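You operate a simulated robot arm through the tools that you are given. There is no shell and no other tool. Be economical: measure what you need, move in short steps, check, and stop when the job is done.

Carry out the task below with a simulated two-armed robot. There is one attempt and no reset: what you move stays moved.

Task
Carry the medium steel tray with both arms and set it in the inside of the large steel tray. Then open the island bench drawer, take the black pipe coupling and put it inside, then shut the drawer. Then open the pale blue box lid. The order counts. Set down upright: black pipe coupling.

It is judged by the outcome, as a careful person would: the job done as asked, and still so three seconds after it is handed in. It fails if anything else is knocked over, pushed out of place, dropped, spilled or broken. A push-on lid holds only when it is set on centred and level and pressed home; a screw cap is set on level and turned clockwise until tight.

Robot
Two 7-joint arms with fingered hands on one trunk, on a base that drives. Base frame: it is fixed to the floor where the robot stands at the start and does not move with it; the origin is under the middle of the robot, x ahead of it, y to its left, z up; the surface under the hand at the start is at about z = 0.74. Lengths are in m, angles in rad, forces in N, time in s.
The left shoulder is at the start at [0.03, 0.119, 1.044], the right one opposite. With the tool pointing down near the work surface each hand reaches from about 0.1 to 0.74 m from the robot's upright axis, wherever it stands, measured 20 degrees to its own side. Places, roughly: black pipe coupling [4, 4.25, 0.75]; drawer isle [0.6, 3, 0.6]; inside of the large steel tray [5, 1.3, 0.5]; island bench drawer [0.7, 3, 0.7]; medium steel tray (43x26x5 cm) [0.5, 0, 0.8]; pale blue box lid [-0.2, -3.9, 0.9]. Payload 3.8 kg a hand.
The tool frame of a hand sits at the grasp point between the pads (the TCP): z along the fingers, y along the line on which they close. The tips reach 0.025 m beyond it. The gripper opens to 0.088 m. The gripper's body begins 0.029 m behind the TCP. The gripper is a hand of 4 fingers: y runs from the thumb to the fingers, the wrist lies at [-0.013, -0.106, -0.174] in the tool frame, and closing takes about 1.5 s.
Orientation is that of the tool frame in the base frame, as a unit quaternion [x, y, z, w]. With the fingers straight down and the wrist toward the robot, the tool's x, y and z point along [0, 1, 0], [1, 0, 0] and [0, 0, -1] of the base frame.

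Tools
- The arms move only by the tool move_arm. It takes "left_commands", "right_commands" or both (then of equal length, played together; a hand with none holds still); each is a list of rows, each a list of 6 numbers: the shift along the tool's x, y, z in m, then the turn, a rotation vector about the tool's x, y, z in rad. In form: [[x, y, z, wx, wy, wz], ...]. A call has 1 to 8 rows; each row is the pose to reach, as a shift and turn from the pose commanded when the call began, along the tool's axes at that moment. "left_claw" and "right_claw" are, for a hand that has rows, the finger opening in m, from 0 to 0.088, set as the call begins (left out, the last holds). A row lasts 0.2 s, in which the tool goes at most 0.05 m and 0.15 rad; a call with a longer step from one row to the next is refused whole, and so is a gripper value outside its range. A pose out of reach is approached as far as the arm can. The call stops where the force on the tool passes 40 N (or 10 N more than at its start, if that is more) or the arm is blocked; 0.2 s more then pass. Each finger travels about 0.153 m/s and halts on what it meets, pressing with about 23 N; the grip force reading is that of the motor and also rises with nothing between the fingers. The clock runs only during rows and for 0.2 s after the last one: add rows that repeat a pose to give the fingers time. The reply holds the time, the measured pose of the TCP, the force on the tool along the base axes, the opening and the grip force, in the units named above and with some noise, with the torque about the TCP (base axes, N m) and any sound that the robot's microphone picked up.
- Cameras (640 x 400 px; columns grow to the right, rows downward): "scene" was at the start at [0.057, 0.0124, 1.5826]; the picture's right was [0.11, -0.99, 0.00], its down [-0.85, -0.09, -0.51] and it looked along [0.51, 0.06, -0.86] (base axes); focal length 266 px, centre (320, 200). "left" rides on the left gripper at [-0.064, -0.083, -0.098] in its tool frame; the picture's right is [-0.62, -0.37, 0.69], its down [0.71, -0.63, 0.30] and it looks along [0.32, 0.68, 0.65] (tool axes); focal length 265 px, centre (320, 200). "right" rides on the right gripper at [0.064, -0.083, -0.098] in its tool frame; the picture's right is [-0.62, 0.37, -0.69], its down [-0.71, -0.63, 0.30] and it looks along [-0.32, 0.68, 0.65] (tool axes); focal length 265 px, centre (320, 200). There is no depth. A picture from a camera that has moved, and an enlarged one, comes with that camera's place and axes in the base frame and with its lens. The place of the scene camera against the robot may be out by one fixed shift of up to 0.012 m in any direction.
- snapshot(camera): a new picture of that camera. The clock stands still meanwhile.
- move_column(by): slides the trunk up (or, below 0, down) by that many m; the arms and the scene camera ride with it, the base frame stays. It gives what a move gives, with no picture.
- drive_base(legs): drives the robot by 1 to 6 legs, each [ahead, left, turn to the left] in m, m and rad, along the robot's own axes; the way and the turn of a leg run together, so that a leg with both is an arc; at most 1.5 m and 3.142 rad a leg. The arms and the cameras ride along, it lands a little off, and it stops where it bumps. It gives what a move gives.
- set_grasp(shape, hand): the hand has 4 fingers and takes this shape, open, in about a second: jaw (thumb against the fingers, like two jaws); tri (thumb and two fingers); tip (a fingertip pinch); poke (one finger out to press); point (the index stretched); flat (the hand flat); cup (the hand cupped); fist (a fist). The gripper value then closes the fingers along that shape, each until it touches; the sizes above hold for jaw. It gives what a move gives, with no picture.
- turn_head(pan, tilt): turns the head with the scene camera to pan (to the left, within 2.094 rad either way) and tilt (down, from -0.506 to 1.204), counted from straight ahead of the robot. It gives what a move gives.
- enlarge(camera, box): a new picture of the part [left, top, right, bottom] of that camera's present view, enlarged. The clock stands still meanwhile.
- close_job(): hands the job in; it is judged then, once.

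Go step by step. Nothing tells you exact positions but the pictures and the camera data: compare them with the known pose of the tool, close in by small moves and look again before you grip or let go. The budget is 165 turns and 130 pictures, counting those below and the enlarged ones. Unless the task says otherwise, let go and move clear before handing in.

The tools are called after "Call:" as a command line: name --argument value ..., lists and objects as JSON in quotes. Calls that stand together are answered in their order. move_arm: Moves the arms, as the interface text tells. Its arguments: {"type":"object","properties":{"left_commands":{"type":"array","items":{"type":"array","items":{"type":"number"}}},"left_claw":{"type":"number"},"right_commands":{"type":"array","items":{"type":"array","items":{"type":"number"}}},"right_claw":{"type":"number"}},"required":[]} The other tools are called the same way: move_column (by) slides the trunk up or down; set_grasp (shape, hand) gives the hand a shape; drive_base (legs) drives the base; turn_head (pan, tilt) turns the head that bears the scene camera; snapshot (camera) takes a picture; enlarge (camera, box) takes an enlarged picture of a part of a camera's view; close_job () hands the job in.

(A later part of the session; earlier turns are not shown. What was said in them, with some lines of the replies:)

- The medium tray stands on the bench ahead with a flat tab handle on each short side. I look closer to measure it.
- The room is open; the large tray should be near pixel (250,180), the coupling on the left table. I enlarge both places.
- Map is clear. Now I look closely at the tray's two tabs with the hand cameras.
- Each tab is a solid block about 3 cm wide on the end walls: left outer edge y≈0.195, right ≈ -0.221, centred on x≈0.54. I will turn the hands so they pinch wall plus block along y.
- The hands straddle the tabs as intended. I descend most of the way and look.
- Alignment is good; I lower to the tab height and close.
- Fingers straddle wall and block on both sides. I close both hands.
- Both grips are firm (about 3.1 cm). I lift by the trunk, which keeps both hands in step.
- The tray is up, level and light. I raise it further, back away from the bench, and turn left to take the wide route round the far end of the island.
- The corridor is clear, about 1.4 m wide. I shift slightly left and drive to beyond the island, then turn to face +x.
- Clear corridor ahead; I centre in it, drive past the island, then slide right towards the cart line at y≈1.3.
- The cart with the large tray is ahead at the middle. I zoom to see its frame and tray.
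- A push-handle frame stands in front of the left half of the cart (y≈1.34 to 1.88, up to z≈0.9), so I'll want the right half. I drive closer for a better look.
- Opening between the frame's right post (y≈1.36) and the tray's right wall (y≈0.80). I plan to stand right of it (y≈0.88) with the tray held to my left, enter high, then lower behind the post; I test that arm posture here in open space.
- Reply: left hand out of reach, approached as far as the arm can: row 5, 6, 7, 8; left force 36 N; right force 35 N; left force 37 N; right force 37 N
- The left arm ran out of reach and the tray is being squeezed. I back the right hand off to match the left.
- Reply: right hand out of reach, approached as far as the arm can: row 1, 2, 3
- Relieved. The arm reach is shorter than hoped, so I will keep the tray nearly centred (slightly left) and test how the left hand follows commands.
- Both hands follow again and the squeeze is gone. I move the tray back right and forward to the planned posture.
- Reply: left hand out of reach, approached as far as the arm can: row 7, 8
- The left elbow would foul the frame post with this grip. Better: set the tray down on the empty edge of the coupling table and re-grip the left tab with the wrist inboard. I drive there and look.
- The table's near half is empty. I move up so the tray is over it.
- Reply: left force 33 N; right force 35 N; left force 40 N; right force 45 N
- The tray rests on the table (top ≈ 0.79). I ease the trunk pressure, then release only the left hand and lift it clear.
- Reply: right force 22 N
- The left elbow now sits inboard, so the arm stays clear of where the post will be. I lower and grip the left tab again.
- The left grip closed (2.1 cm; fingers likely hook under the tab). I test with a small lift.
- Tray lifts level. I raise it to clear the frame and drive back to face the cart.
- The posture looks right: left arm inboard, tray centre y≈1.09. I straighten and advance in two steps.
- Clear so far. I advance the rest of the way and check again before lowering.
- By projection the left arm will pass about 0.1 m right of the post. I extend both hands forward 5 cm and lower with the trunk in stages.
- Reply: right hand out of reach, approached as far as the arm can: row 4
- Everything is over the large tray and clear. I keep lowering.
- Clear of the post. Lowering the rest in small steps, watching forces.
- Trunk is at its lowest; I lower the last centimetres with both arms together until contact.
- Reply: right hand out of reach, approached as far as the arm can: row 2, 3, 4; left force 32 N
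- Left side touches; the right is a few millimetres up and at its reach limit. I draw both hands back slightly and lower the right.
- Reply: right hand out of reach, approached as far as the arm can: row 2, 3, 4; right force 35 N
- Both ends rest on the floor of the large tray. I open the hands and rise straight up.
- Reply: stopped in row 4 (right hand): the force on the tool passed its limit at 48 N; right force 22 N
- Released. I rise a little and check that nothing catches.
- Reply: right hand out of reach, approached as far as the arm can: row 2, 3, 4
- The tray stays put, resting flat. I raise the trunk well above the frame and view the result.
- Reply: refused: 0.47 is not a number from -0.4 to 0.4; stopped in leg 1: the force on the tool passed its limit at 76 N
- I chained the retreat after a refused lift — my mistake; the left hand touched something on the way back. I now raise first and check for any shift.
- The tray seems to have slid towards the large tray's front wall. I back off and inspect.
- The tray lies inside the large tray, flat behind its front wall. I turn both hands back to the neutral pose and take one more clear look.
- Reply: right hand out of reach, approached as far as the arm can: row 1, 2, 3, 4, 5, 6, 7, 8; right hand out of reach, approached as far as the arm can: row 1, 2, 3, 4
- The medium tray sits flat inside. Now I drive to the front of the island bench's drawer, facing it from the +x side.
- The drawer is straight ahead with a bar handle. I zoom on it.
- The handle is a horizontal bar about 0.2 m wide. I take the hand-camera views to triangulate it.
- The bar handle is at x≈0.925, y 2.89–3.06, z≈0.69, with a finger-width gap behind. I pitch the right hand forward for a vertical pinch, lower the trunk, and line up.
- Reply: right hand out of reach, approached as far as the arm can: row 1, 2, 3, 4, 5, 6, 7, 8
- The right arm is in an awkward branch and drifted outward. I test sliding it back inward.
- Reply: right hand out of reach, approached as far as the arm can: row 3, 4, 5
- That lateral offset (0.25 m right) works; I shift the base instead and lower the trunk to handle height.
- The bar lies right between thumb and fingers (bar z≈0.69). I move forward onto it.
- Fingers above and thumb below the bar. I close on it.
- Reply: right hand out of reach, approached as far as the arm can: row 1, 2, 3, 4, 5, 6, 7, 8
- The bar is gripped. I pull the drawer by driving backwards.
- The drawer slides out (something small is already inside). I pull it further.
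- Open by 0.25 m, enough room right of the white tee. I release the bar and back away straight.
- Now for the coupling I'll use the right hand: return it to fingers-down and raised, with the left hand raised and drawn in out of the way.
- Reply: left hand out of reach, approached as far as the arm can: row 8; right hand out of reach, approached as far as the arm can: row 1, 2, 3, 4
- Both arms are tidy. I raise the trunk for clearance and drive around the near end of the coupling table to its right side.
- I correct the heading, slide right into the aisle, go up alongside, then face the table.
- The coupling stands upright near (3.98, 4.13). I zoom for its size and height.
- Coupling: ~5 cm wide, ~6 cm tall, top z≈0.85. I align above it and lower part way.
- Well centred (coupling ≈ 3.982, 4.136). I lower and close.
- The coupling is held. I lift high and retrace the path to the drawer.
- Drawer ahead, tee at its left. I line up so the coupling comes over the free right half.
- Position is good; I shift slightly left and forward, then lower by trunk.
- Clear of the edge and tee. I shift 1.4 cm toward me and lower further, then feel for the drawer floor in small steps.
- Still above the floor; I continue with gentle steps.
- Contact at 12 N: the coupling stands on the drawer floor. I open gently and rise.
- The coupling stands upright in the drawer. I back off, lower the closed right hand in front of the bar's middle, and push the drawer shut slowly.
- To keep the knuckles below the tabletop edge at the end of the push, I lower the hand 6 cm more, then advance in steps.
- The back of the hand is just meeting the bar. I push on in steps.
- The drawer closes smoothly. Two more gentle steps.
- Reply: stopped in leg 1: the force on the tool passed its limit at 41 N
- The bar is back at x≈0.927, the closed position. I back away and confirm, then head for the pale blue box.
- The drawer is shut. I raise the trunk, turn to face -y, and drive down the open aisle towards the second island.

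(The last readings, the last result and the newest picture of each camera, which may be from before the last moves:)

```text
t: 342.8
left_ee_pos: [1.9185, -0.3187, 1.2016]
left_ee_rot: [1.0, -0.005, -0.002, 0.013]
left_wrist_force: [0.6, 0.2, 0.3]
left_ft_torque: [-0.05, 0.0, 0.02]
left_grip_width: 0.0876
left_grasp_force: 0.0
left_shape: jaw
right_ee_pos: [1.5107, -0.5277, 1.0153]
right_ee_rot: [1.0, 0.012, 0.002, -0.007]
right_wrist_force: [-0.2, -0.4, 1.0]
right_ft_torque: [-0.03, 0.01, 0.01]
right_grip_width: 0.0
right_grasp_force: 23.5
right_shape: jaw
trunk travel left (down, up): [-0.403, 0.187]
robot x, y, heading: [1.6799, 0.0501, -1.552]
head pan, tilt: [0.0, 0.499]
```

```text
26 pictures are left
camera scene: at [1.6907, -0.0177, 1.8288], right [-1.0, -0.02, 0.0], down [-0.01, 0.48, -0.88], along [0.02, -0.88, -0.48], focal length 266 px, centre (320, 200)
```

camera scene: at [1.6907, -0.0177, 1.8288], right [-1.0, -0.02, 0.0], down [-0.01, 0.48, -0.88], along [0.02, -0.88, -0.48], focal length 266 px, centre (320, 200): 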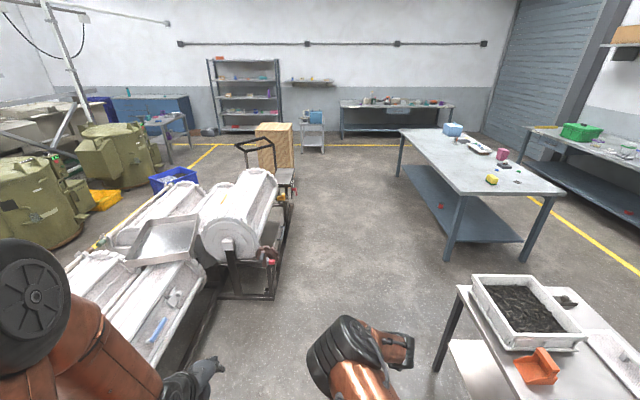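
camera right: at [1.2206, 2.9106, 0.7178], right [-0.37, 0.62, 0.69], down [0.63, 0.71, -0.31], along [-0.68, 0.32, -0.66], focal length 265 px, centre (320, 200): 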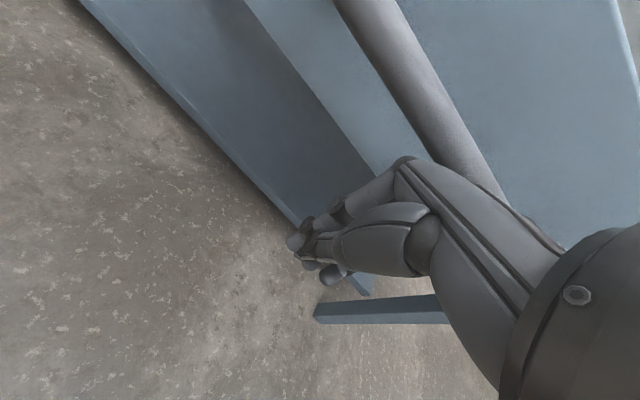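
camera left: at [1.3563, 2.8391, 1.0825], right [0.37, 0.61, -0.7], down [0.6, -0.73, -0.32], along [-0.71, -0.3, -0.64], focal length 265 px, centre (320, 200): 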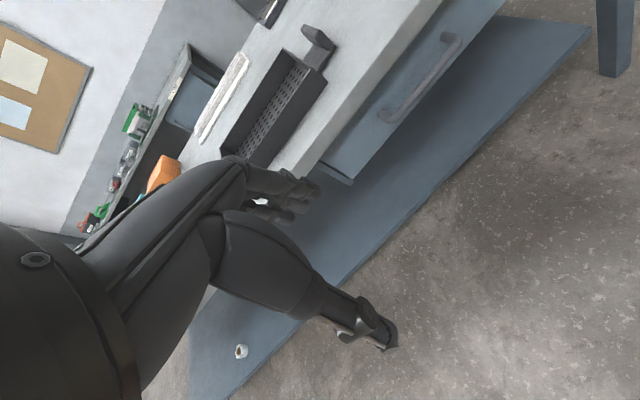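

Aisle is clear down the middle. I continue past the second island and round its far end.

Call:
drive_base --legs '[[0, -0.13, -0.018], [1.5, 0, 0], [1.2, -0.3, 0], [1.3, 0, 0], [1.0, -0.1, 0]]'

Call:
turn_head --pan -1.2 --tilt 0.5

Call:
snapshot --camera "scene"

```text
t: 367.9
left_ee_pos: [1.3215, -5.3446, 1.2016]
left_ee_rot: [0.999, -0.04, -0.003, 0.014]
left_wrist_force: [-0.3, -0.2, 0.0]
left_ft_torque: [-0.02, -0.02, -0.01]
left_grip_width: 0.0876
left_grasp_force: 0.1
left_shape: jaw
right_ee_pos: [0.9007, -5.5234, 1.015]
right_ee_rot: [1.0, -0.022, 0.003, -0.007]
right_wrist_force: [0.7, 0.3, 0.5]
right_ft_torque: [0.0, -0.03, -0.01]
right_grip_width: 0.0
right_grasp_force: 22.7
right_shape: jaw
trunk travel left (down, up): [-0.403, 0.187]
robot x, y, heading: [1.1054, -4.9626, -1.622]
head pan, tilt: [0.0, 0.499]
```

```text
t: 369.4
left_ee_pos: [1.3212, -5.3443, 1.201]
left_ee_rot: [0.999, -0.041, -0.003, 0.014]
left_wrist_force: [-0.3, -0.3, 0.1]
left_ft_torque: [-0.02, -0.01, -0.03]
left_grip_width: 0.0881
left_grasp_force: 0.1
left_shape: jaw
right_ee_pos: [0.8995, -5.5234, 1.0148]
right_ee_rot: [1.0, -0.022, 0.003, -0.007]
right_wrist_force: [0.0, 0.3, -1.1]
right_ft_torque: [-0.01, -0.03, 0.02]
right_grip_width: 0.0001
right_grasp_force: 23.1
right_shape: jaw
trunk travel left (down, up): [-0.403, 0.187]
robot x, y, heading: [1.1071, -4.9589, -1.614]
head pan, tilt: [-1.201, 0.499]
```

```text
25 pictures are left
camera scene: at [1.0324, -4.9649, 1.8288], right [-0.32, 0.95, 0.0], down [0.45, 0.15, -0.88], along [-0.83, -0.28, -0.48], focal length 266 px, centre (320, 200)
```

scene: 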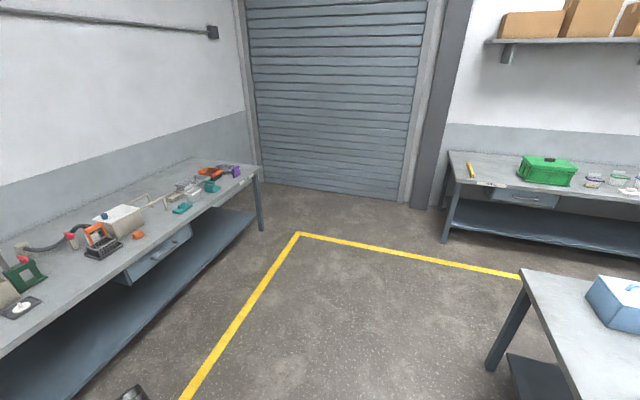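

The far end and the aisle beyond are clear. I go west, turn to face the island, and move up level with the blue box at a distance.

Call:
drive_base --legs '[[0, -1.5, 0.043], [0, -0.65, 0], [0, 0, 1.571], [0, 0.9, 0]]'

Call:
turn_head --pan 0 --tilt 0.7

Call:
snapshot --camera "scene"

```text
t: 388.2
left_ee_pos: [-0.6642, -3.8327, 1.2014]
left_ee_rot: [0.725, 0.688, 0.008, 0.012]
left_wrist_force: [0.4, -0.1, -0.5]
left_ft_torque: [0.01, 0.01, 0.01]
left_grip_width: 0.0879
left_grasp_force: 0.2
left_shape: jaw
right_ee_pos: [-0.4747, -4.2498, 1.0146]
right_ee_rot: [0.713, 0.701, -0.003, -0.007]
right_wrist_force: [0.1, -0.1, 0.2]
right_ft_torque: [0.0, -0.02, 0.03]
right_grip_width: 0.0002
right_grasp_force: 22.8
right_shape: jaw
trunk travel left (down, up): [-0.403, 0.187]
robot x, y, heading: [-1.0431, -4.0563, -0.018]
head pan, tilt: [-1.201, 0.499]
```

```text
t: 389.6
left_ee_pos: [-0.6645, -3.8327, 1.2013]
left_ee_rot: [0.726, 0.688, 0.007, 0.011]
left_wrist_force: [-1.1, -0.2, 0.5]
left_ft_torque: [0.0, -0.02, -0.01]
left_grip_width: 0.0879
left_grasp_force: 0.1
left_shape: jaw
right_ee_pos: [-0.475, -4.251, 1.0146]
right_ee_rot: [0.712, 0.702, -0.003, -0.007]
right_wrist_force: [-0.2, 0.1, 0.3]
right_ft_torque: [0.02, 0.01, 0.02]
right_grip_width: 0.0
right_grasp_force: 23.1
right_shape: jaw
trunk travel left (down, up): [-0.403, 0.187]
robot x, y, heading: [-1.0417, -4.0583, -0.026]
head pan, tilt: [0.0, 0.7]
```

```text
24 pictures are left
camera scene: at [-0.9684, -4.0534, 1.8111], right [-0.02, -1.0, 0.0], down [-0.64, 0.01, -0.76], along [0.76, -0.02, -0.64], focal length 266 px, centre (320, 200)
```

scene: 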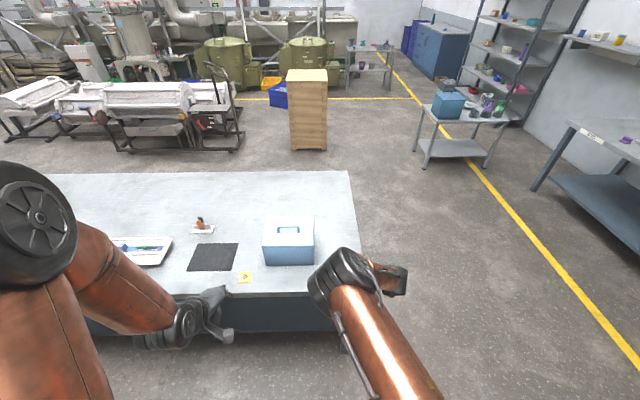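

Call:
enlarge --camera "scene" --box '[240, 200, 340, 280]'

```text
5.00 times, centred on (290, 240) of scene
camera zoom: at [-0.9684, -4.0534, 1.8111], right [-0.02, -1.0, 0.0], down [-0.64, 0.01, -0.76], along [0.76, -0.02, -0.64], focal length 1331 px, centre (470, 0)
```

zoom: 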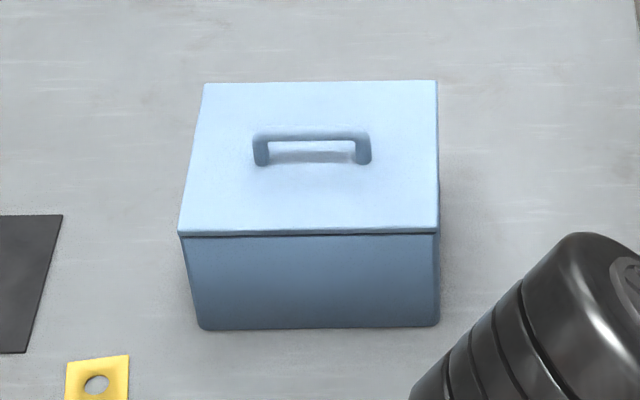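

The box is about x -0.23…-0.05, y -4.05…-3.83, lid top z≈0.94, with an upright bar handle in the middle of the lid. I raise, move in, and view it with the right hand camera from above to find the hinge.

Call:
move_column --by 0.1

Call:
drive_base --legs '[[0, 0.31, 0.022], [0.26, 0, 0]]'

Call:
snapshot --camera "right"

Call:
snapshot --camera "scene"

```text
t: 390.9
left_ee_pos: [-0.6648, -3.8325, 1.3012]
left_ee_rot: [0.726, 0.688, 0.007, 0.012]
left_wrist_force: [0.8, -0.2, -0.1]
left_ft_torque: [0.0, 0.0, 0.0]
left_grip_width: 0.0879
left_grasp_force: 0.1
left_shape: jaw
right_ee_pos: [-0.4745, -4.2507, 1.115]
right_ee_rot: [0.713, 0.701, -0.003, -0.007]
right_wrist_force: [0.5, 0.3, 0.4]
right_ft_torque: [-0.02, -0.01, 0.01]
right_grip_width: 0.0
right_grasp_force: 22.6
right_shape: jaw
trunk travel left (down, up): [-0.503, 0.087]
robot x, y, heading: [-1.0432, -4.0557, -0.017]
head pan, tilt: [0.0, 0.7]
```

```text
t: 394.4
left_ee_pos: [-0.4124, -3.5135, 1.3006]
left_ee_rot: [0.715, 0.699, 0.006, 0.012]
left_wrist_force: [0.4, -0.1, -0.3]
left_ft_torque: [-0.02, 0.01, -0.01]
left_grip_width: 0.0879
left_grasp_force: 0.0
left_shape: jaw
right_ee_pos: [-0.2098, -3.9251, 1.1146]
right_ee_rot: [0.702, 0.712, -0.003, -0.006]
right_wrist_force: [-0.4, 0.6, -0.9]
right_ft_torque: [0.01, -0.02, -0.03]
right_grip_width: 0.0001
right_grasp_force: 22.3
right_shape: jaw
trunk travel left (down, up): [-0.503, 0.087]
robot x, y, heading: [-0.7874, -3.7511, 0.016]
head pan, tilt: [0.0, 0.7]
```

```text
22 pictures are left
camera right: at [-0.2913, -3.8628, 1.2144], right [0.39, -0.62, 0.68], down [-0.62, -0.72, -0.3], along [0.68, -0.31, -0.66], focal length 265 px, centre (320, 200)
```

right: 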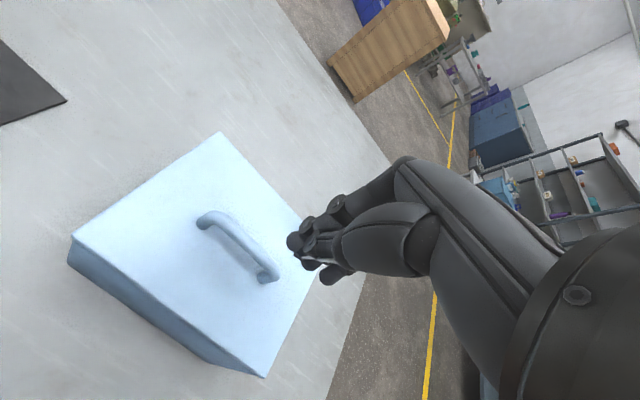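

```text
21 pictures are left
camera scene: at [-0.7093, -3.7438, 1.9111], right [0.01, -1.0, 0.0], down [-0.64, -0.01, -0.77], along [0.77, 0.01, -0.64], focal length 266 px, centre (320, 200)
```

scene: 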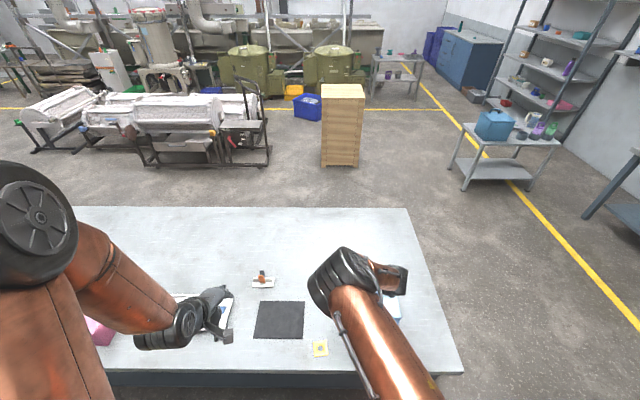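

Call:
enlarge --camera "right" --box '[50, 110, 340, 390]'

```text
1.43 times, centred on (195, 250) of right
camera zoom: at [-0.2913, -3.8628, 1.2144], right [0.39, -0.62, 0.68], down [-0.62, -0.72, -0.3], along [0.68, -0.31, -0.66], focal length 379 px, centre (499, 129)
```

zoom: 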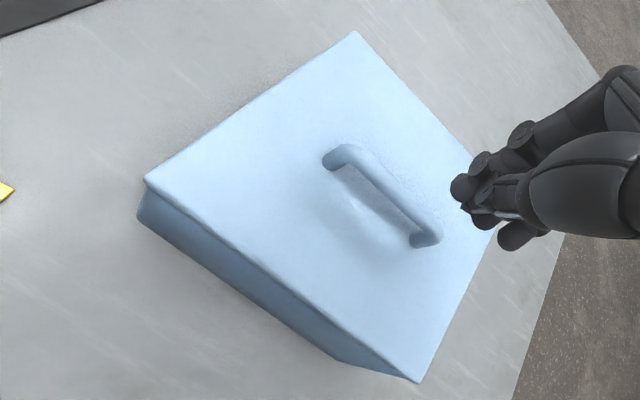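

Handle bar ≈ (-0.162, -3.93), z≈0.96. I align the open right hand over it and descend.

Call:
move_arm --right_commands '[[-0.002, 0.024, 0, 0, 0, 0], [-0.004, 0.048, 0, 0, 0, 0], [-0.004, 0.048, 0, 0, 0, 0]]' --right_claw 0.07

Call:
move_column --by -0.1

Call:
snapshot --camera "right"

```text
t: 395.2
left_ee_pos: [-0.4117, -3.5149, 1.3018]
left_ee_rot: [0.716, 0.698, 0.007, 0.011]
left_wrist_force: [-0.8, 0.4, 0.4]
left_ft_torque: [0.02, 0.0, 0.0]
left_grip_width: 0.0877
left_grasp_force: 0.1
left_shape: jaw
right_ee_pos: [-0.1597, -3.9294, 1.115]
right_ee_rot: [0.702, 0.712, -0.003, -0.006]
right_wrist_force: [0.4, -0.1, -0.4]
right_ft_torque: [0.03, 0.01, 0.03]
right_grip_width: 0.0701
right_grasp_force: 0.2
right_shape: jaw
trunk travel left (down, up): [-0.503, 0.087]
robot x, y, heading: [-0.7842, -3.7499, 0.008]
head pan, tilt: [0.0, 0.7]
```

```text
t: 396.6
left_ee_pos: [-0.4111, -3.5135, 1.2004]
left_ee_rot: [0.715, 0.699, 0.007, 0.011]
left_wrist_force: [-0.7, 0.3, 0.4]
left_ft_torque: [0.0, 0.01, 0.01]
left_grip_width: 0.0882
left_grasp_force: 0.1
left_shape: jaw
right_ee_pos: [-0.1596, -3.9293, 1.0147]
right_ee_rot: [0.702, 0.712, -0.002, -0.006]
right_wrist_force: [0.7, -0.1, -0.5]
right_ft_torque: [0.04, 0.04, -0.01]
right_grip_width: 0.0699
right_grasp_force: 0.0
right_shape: jaw
trunk travel left (down, up): [-0.403, 0.187]
robot x, y, heading: [-0.7813, -3.7502, 0.01]
head pan, tilt: [0.0, 0.7]
```

```text
19 pictures are left
camera right: at [-0.2421, -3.8671, 1.1142], right [0.39, -0.62, 0.68], down [-0.62, -0.72, -0.3], along [0.68, -0.31, -0.66], focal length 265 px, centre (320, 200)
```

right: 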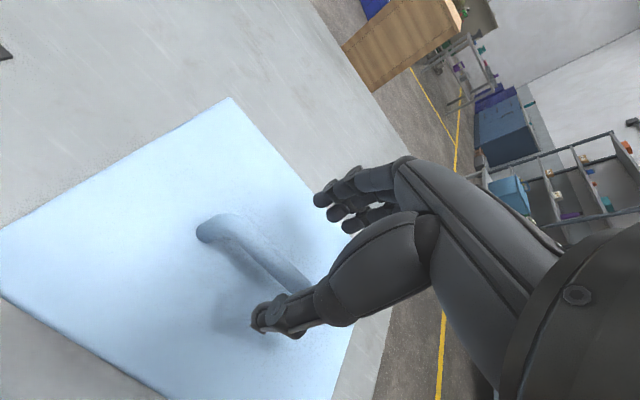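

Call:
move_arm --right_commands '[[0, -0.002, 0.015, 0, 0, 0], [0, -0.004, 0.03, 0, 0, 0], [0, -0.005, 0.044, 0, 0, 0]]'

Call:
move_arm --right_commands '[[0, 0, 0, 0, 0, 0], [0, 0, 0, 0, 0, 0], [0, 0, 0, 0, 0, 0], [0, 0, 0, 0, 0, 0], [0, 0, 0, 0, 0, 0], [0, 0, 0, 0, 0, 0]]' --right_claw 0.0

Call:
snapshot --camera "right"

```text
t: 397.4
left_ee_pos: [-0.4111, -3.5147, 1.2014]
left_ee_rot: [0.715, 0.699, 0.006, 0.011]
left_wrist_force: [-0.2, 0.0, 0.2]
left_ft_torque: [0.01, 0.01, -0.01]
left_grip_width: 0.0878
left_grasp_force: 0.1
left_shape: jaw
right_ee_pos: [-0.1653, -3.9306, 0.9694]
right_ee_rot: [0.702, 0.712, -0.003, -0.007]
right_wrist_force: [0.7, 0.7, 0.2]
right_ft_torque: [-0.02, 0.01, -0.04]
right_grip_width: 0.0702
right_grasp_force: 0.0
right_shape: jaw
trunk travel left (down, up): [-0.403, 0.187]
robot x, y, heading: [-0.7823, -3.7501, 0.012]
head pan, tilt: [0.0, 0.7]
```

```text
t: 398.8
left_ee_pos: [-0.4116, -3.5154, 1.2012]
left_ee_rot: [0.715, 0.699, 0.007, 0.012]
left_wrist_force: [0.3, 0.4, 0.1]
left_ft_torque: [0.02, -0.01, 0.0]
left_grip_width: 0.088
left_grasp_force: 0.1
left_shape: jaw
right_ee_pos: [-0.1656, -3.9288, 0.9707]
right_ee_rot: [0.702, 0.712, -0.002, -0.007]
right_wrist_force: [-5.1, 1.4, 1.0]
right_ft_torque: [-0.02, -0.03, 0.0]
right_grip_width: 0.0001
right_grasp_force: 23.2
right_shape: jaw
trunk travel left (down, up): [-0.403, 0.187]
robot x, y, heading: [-0.7797, -3.7505, 0.014]
head pan, tilt: [0.0, 0.7]
```

```text
18 pictures are left
camera right: at [-0.2481, -3.8667, 1.0698], right [0.39, -0.62, 0.68], down [-0.62, -0.72, -0.3], along [0.68, -0.31, -0.66], focal length 265 px, centre (320, 200)
```

right: 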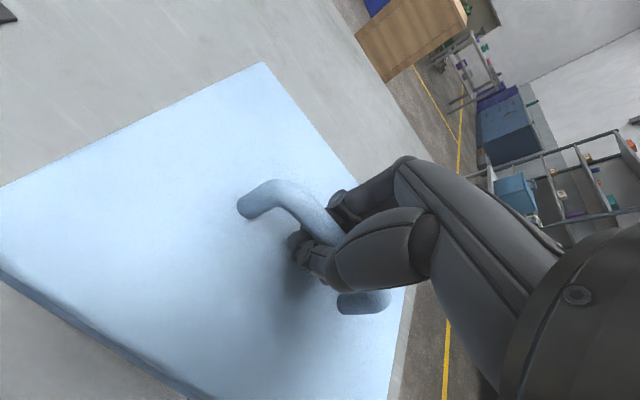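

The fingertips have closed around and under the bar, a good hook. I lift 2.5 cm gently and see how the lid moves.

Call:
move_arm --right_commands '[[0, 0, -0.006, 0, 0, 0], [0, 0, -0.012, 0, 0, 0], [0, 0, -0.018, 0, 0, 0], [0, 0, -0.025, 0, 0, 0]]'

Call:
snapshot --camera "right"

```text
t: 399.8
left_ee_pos: [-0.4053, -3.5153, 1.1989]
left_ee_rot: [0.715, 0.699, 0.006, 0.01]
left_wrist_force: [0.0, -0.4, 0.1]
left_ft_torque: [-0.03, 0.02, 0.0]
left_grip_width: 0.0876
left_grasp_force: 0.1
left_shape: jaw
right_ee_pos: [-0.1593, -3.9286, 0.9939]
right_ee_rot: [0.702, 0.712, -0.004, -0.009]
right_wrist_force: [22.5, -0.3, -18.2]
right_ft_torque: [0.09, 0.28, 0.02]
right_grip_width: 0.0
right_grasp_force: 22.7
right_shape: jaw
trunk travel left (down, up): [-0.403, 0.187]
robot x, y, heading: [-0.782, -3.7511, 0.014]
head pan, tilt: [0.0, 0.7]
```

```text
17 pictures are left
camera right: at [-0.2423, -3.8672, 1.0933], right [0.39, -0.62, 0.68], down [-0.62, -0.72, -0.3], along [0.68, -0.31, -0.67], focal length 265 px, centre (320, 200)
```

right: 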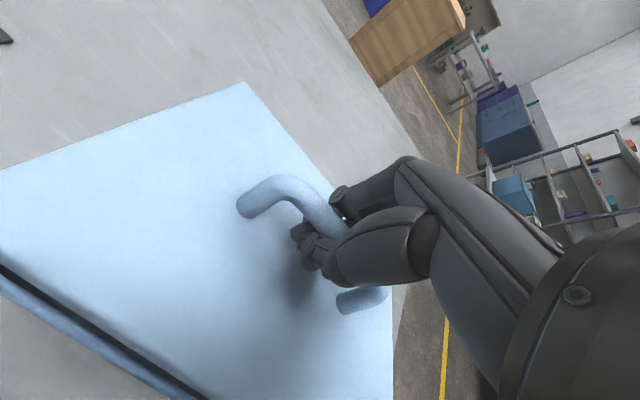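

The front edge lifts: the lid is hinged at the back. I follow the arc about the hinge (≈ x -0.06, z 0.93) with a slight hand pitch.

Call:
move_arm --right_commands '[[0, 0.012, -0.003, 0.03, 0, 0], [0, 0.019, -0.008, 0.06, 0, 0], [0, 0.026, -0.015, 0.09, 0, 0], [0, 0.033, -0.021, 0.12, 0, 0], [0, 0.041, -0.027, 0.15, 0, 0], [0, 0.049, -0.032, 0.18, 0, 0], [0, 0.058, -0.037, 0.2, 0, 0]]'

Call:
snapshot --camera "right"

Call:
snapshot --camera "scene"

```text
t: 401.4
left_ee_pos: [-0.411, -3.5149, 1.2008]
left_ee_rot: [0.715, 0.699, 0.007, 0.01]
left_wrist_force: [0.6, -0.5, 0.3]
left_ft_torque: [-0.03, 0.01, -0.03]
left_grip_width: 0.0875
left_grasp_force: 0.1
left_shape: jaw
right_ee_pos: [-0.105, -3.931, 1.0301]
right_ee_rot: [0.698, 0.708, -0.075, -0.078]
right_wrist_force: [1.7, -1.0, -6.8]
right_ft_torque: [0.04, 0.08, 0.02]
right_grip_width: 0.0002
right_grasp_force: 22.9
right_shape: jaw
trunk travel left (down, up): [-0.403, 0.187]
robot x, y, heading: [-0.7845, -3.7528, 0.01]
head pan, tilt: [0.0, 0.7]
```

```text
16 pictures are left
camera right: at [-0.1667, -3.8666, 1.1444], right [0.52, -0.62, 0.59], down [-0.67, -0.72, -0.17], along [0.53, -0.31, -0.79], focal length 265 px, centre (320, 200)
```

right: 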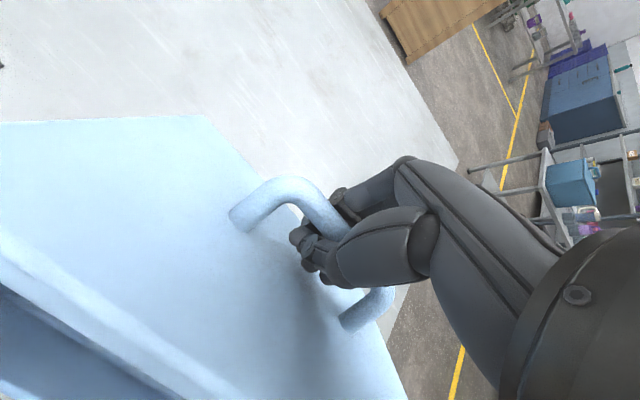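

```text
15 pictures are left
camera scene: at [-0.7068, -3.7449, 1.811], right [0.01, -1.0, 0.0], down [-0.65, -0.01, -0.76], along [0.76, 0.01, -0.65], focal length 266 px, centre (320, 200)
```

scene: 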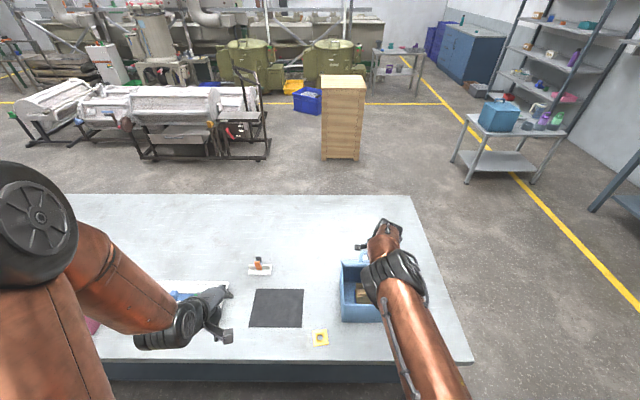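

The lid is open about 45° with only its weight felt. I continue the arc with the arm, then with a small base advance.

Call:
move_arm --right_commands '[[0, 0.008, -0.006, 0, 0, 0], [0, 0.017, -0.011, 0, 0, 0], [0, 0.017, -0.012, 0, 0, 0]]'

Call:
drive_base --legs '[[0.04, 0, 0]]'

Call:
snapshot --camera "right"

```text
t: 402.1
left_ee_pos: [-0.4096, -3.5145, 1.2001]
left_ee_rot: [0.715, 0.699, 0.007, 0.011]
left_wrist_force: [0.1, 0.3, 0.3]
left_ft_torque: [-0.02, 0.02, -0.02]
left_grip_width: 0.0879
left_grasp_force: 0.2
left_shape: jaw
right_ee_pos: [-0.0874, -3.9291, 1.0371]
right_ee_rot: [0.698, 0.708, -0.076, -0.079]
right_wrist_force: [1.4, -0.2, -14.5]
right_ft_torque: [0.08, 0.18, -0.03]
right_grip_width: 0.0002
right_grasp_force: 23.2
right_shape: jaw
trunk travel left (down, up): [-0.403, 0.187]
robot x, y, heading: [-0.7797, -3.7496, 0.013]
head pan, tilt: [0.0, 0.7]
```

```text
t: 403.0
left_ee_pos: [-0.3713, -3.5149, 1.201]
left_ee_rot: [0.714, 0.7, 0.007, 0.01]
left_wrist_force: [0.5, 0.2, -0.4]
left_ft_torque: [-0.02, -0.03, 0.01]
left_grip_width: 0.0877
left_grasp_force: 0.1
left_shape: jaw
right_ee_pos: [-0.0471, -3.9284, 1.0379]
right_ee_rot: [0.698, 0.708, -0.075, -0.078]
right_wrist_force: [-3.9, -1.6, -14.3]
right_ft_torque: [0.07, 0.13, -0.03]
right_grip_width: 0.0
right_grasp_force: 22.3
right_shape: jaw
trunk travel left (down, up): [-0.403, 0.187]
robot x, y, heading: [-0.7425, -3.7449, 0.013]
head pan, tilt: [0.0, 0.7]
```

```text
14 pictures are left
camera right: at [-0.1079, -3.866, 1.1516], right [0.52, -0.62, 0.59], down [-0.67, -0.72, -0.17], along [0.53, -0.31, -0.79], focal length 265 px, centre (320, 200)
```

right: 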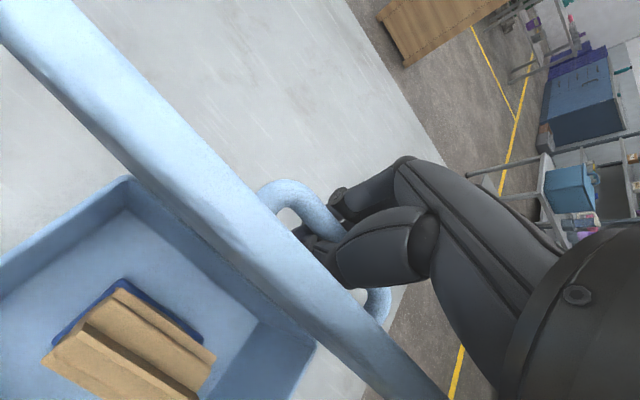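

Nearly vertical. I ease down slightly and advance a little more to bring it past vertical.

Call:
move_arm --right_commands '[[0, 0.001, 0.003, 0, 0, 0], [0, 0.002, 0.006, 0, 0, 0]]'

Call:
drive_base --legs '[[0.035, 0, 0]]'

Call:
snapshot --camera "right"

```text
t: 403.6
left_ee_pos: [-0.371, -3.5127, 1.2005]
left_ee_rot: [0.714, 0.7, 0.007, 0.011]
left_wrist_force: [0.2, -0.1, 0.6]
left_ft_torque: [0.01, 0.01, 0.02]
left_grip_width: 0.0879
left_grasp_force: 0.0
left_shape: jaw
right_ee_pos: [-0.0468, -3.9275, 1.0321]
right_ee_rot: [0.698, 0.708, -0.074, -0.078]
right_wrist_force: [-0.4, -1.3, 1.2]
right_ft_torque: [-0.01, -0.01, -0.02]
right_grip_width: 0.0002
right_grasp_force: 23.2
right_shape: jaw
trunk travel left (down, up): [-0.403, 0.187]
robot x, y, heading: [-0.7433, -3.7491, 0.01]
head pan, tilt: [0.0, 0.7]
```

```text
t: 404.5
left_ee_pos: [-0.3367, -3.513, 1.2014]
left_ee_rot: [0.715, 0.699, 0.008, 0.011]
left_wrist_force: [-0.4, 0.7, 0.1]
left_ft_torque: [0.01, 0.01, -0.02]
left_grip_width: 0.0878
left_grasp_force: 0.1
left_shape: jaw
right_ee_pos: [-0.0153, -3.9282, 1.033]
right_ee_rot: [0.698, 0.708, -0.075, -0.08]
right_wrist_force: [-27.9, -0.1, 3.8]
right_ft_torque: [-0.09, 0.51, 0.05]
right_grip_width: 0.0005
right_grasp_force: 22.8
right_shape: jaw
trunk travel left (down, up): [-0.403, 0.187]
robot x, y, heading: [-0.7113, -3.749, 0.013]
head pan, tilt: [0.0, 0.7]
```

```text
13 pictures are left
camera right: at [-0.0749, -3.8649, 1.146], right [0.52, -0.62, 0.59], down [-0.67, -0.72, -0.16], along [0.53, -0.31, -0.79], focal length 265 px, centre (320, 200)
```

right: 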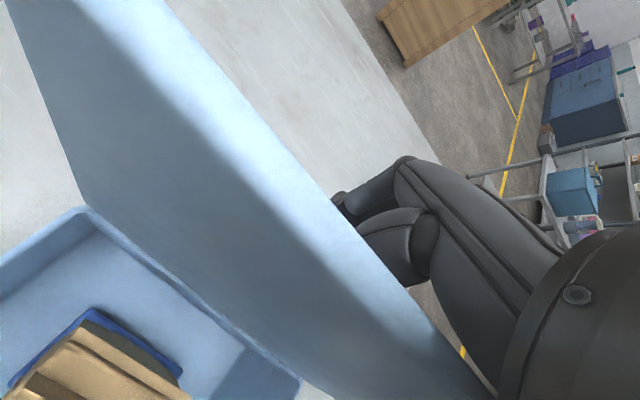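

The lid is slightly past vertical (~96°) at its stop. I open the fingers a little and slide the hand straight up off the bar.

Call:
move_arm --right_commands '[[0, -0.004, 0, 0, 0, 0], [0, -0.006, 0, 0, 0, 0], [0, -0.006, 0, 0, 0, 0]]' --right_claw 0.03

Call:
snapshot --camera "right"

```text
t: 405.3
left_ee_pos: [-0.3368, -3.5131, 1.2012]
left_ee_rot: [0.714, 0.7, 0.007, 0.011]
left_wrist_force: [-0.8, 0.3, -0.3]
left_ft_torque: [-0.01, -0.03, -0.02]
left_grip_width: 0.0878
left_grasp_force: 0.1
left_shape: jaw
right_ee_pos: [-0.0193, -3.9281, 1.032]
right_ee_rot: [0.697, 0.708, -0.076, -0.08]
right_wrist_force: [0.3, -0.3, 0.8]
right_ft_torque: [0.0, -0.03, 0.0]
right_grip_width: 0.0296
right_grasp_force: 0.1
right_shape: jaw
trunk travel left (down, up): [-0.403, 0.187]
robot x, y, heading: [-0.7073, -3.7502, 0.012]
head pan, tilt: [0.0, 0.7]
```

```text
12 pictures are left
camera right: at [-0.0797, -3.865, 1.1465], right [0.52, -0.62, 0.59], down [-0.67, -0.72, -0.16], along [0.53, -0.31, -0.79], focal length 265 px, centre (320, 200)
```

right: 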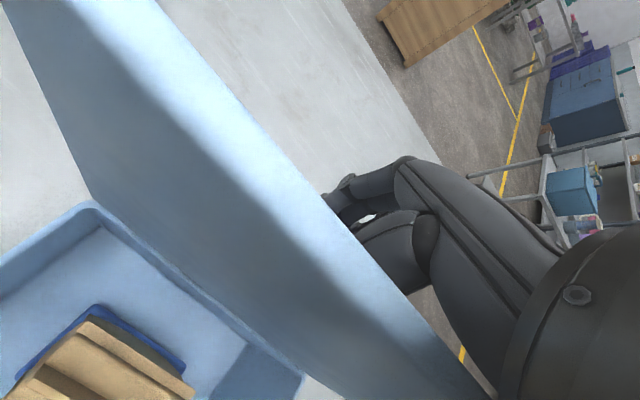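

Call:
move_arm --right_commands '[[0, 0, -0.02, 0, 0, 0], [0, 0, -0.04, 0, 0, 0], [0, 0, -0.06, 0, 0, 0], [0, 0, -0.08, 0, 0, 0]]'

Call:
snapshot --camera "right"

```text
t: 406.3
left_ee_pos: [-0.3372, -3.5128, 1.2016]
left_ee_rot: [0.714, 0.7, 0.007, 0.012]
left_wrist_force: [-0.1, 0.7, -0.1]
left_ft_torque: [-0.03, 0.02, -0.01]
left_grip_width: 0.0878
left_grasp_force: 0.0
left_shape: jaw
right_ee_pos: [-0.0026, -3.9292, 1.1118]
right_ee_rot: [0.697, 0.708, -0.077, -0.079]
right_wrist_force: [-0.4, -0.7, -0.2]
right_ft_torque: [-0.01, 0.03, 0.02]
right_grip_width: 0.0299
right_grasp_force: 0.0
right_shape: jaw
trunk travel left (down, up): [-0.403, 0.187]
robot x, y, heading: [-0.7059, -3.7478, 0.011]
head pan, tilt: [0.0, 0.7]
```

```text
11 pictures are left
camera right: at [-0.0631, -3.8661, 1.226], right [0.52, -0.62, 0.59], down [-0.67, -0.72, -0.16], along [0.53, -0.31, -0.79], focal length 265 px, centre (320, 200)
```

right: 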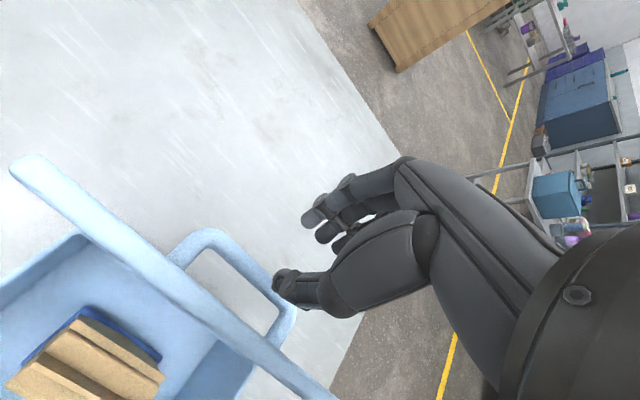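

The hand is clear of the bar and the lid stands open. I raise the trunk above the lid, then back off.

Call:
move_column --by 0.18

Call:
snapshot --camera "right"

```text
t: 408.3
left_ee_pos: [-0.3368, -3.5133, 1.3803]
left_ee_rot: [0.715, 0.699, 0.006, 0.01]
left_wrist_force: [0.1, 0.4, -0.6]
left_ft_torque: [-0.02, 0.01, 0.03]
left_grip_width: 0.0877
left_grasp_force: 0.0
left_shape: jaw
right_ee_pos: [-0.002, -3.9298, 1.2906]
right_ee_rot: [0.698, 0.708, -0.076, -0.08]
right_wrist_force: [0.0, -0.9, 0.3]
right_ft_torque: [0.03, 0.01, 0.04]
right_grip_width: 0.0296
right_grasp_force: 0.0
right_shape: jaw
trunk travel left (down, up): [-0.583, 0.007]
robot x, y, heading: [-0.7083, -3.7461, 0.012]
head pan, tilt: [0.0, 0.7]
```

```text
10 pictures are left
camera right: at [-0.0626, -3.8663, 1.4054], right [0.52, -0.62, 0.59], down [-0.67, -0.72, -0.16], along [0.53, -0.31, -0.79], focal length 265 px, centre (320, 200)
```

right: 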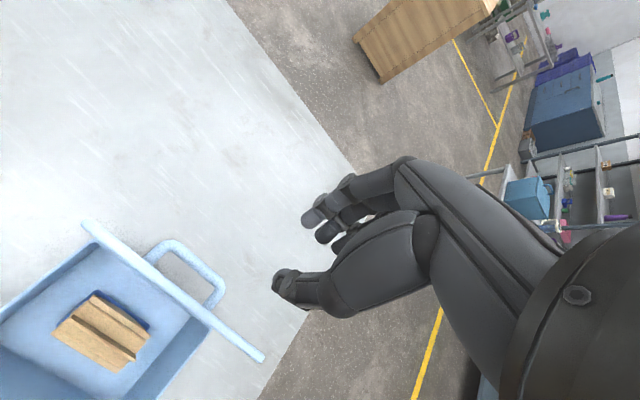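

Lid is standing open. Tips are at z≈1.27, well above it; I back the base away and take a last look.

Call:
drive_base --legs '[[-0.45, 0, 0]]'

Call:
snapshot --camera "scene"

```text
t: 411.1
left_ee_pos: [-0.7955, -3.5192, 1.3799]
left_ee_rot: [0.717, 0.697, 0.006, 0.01]
left_wrist_force: [0.5, -0.3, -0.1]
left_ft_torque: [0.02, -0.01, -0.02]
left_grip_width: 0.0878
left_grasp_force: 0.0
left_shape: jaw
right_ee_pos: [-0.4656, -3.9367, 1.291]
right_ee_rot: [0.699, 0.706, -0.076, -0.08]
right_wrist_force: [0.1, 0.4, -1.0]
right_ft_torque: [0.02, -0.01, 0.04]
right_grip_width: 0.0295
right_grasp_force: 0.0
right_shape: jaw
trunk travel left (down, up): [-0.583, 0.007]
robot x, y, heading: [-1.1707, -3.7524, 0.008]
head pan, tilt: [0.0, 0.7]
```

```text
9 pictures are left
camera scene: at [-1.0934, -3.7473, 1.991], right [0.0, -1.0, 0.0], down [-0.65, 0.0, -0.76], along [0.76, 0.0, -0.65], focal length 266 px, centre (320, 200)
```

scene: 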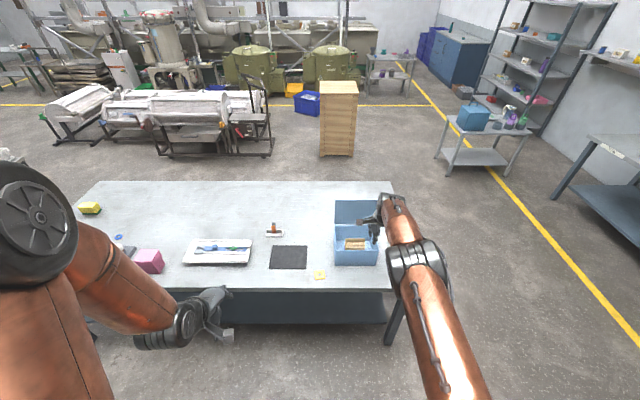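

The blue box lid stands open and stays open, and the hands are clear. The tray, drawer and coupling steps were finished earlier, so I hand in the job.

Call:
close_job

```text
The job is handed in.
```

I've done all three steps in order and handed the job in, with one slip on the tray:

- **Tray:** the medium steel tray lies flat inside the large one. On the way out the left hand pushed it up against the large tray's front wall. That happened because I drove back after a lift command had been refused. I checked afterwards and saw no sign that the large tray had moved.
- **Drawer:** the black pipe coupling was standing upright inside when I last saw it, before pushing the drawer shut.
- **Box:** the pale blue lid stands open, slightly past vertical, and stayed that way after I let go.
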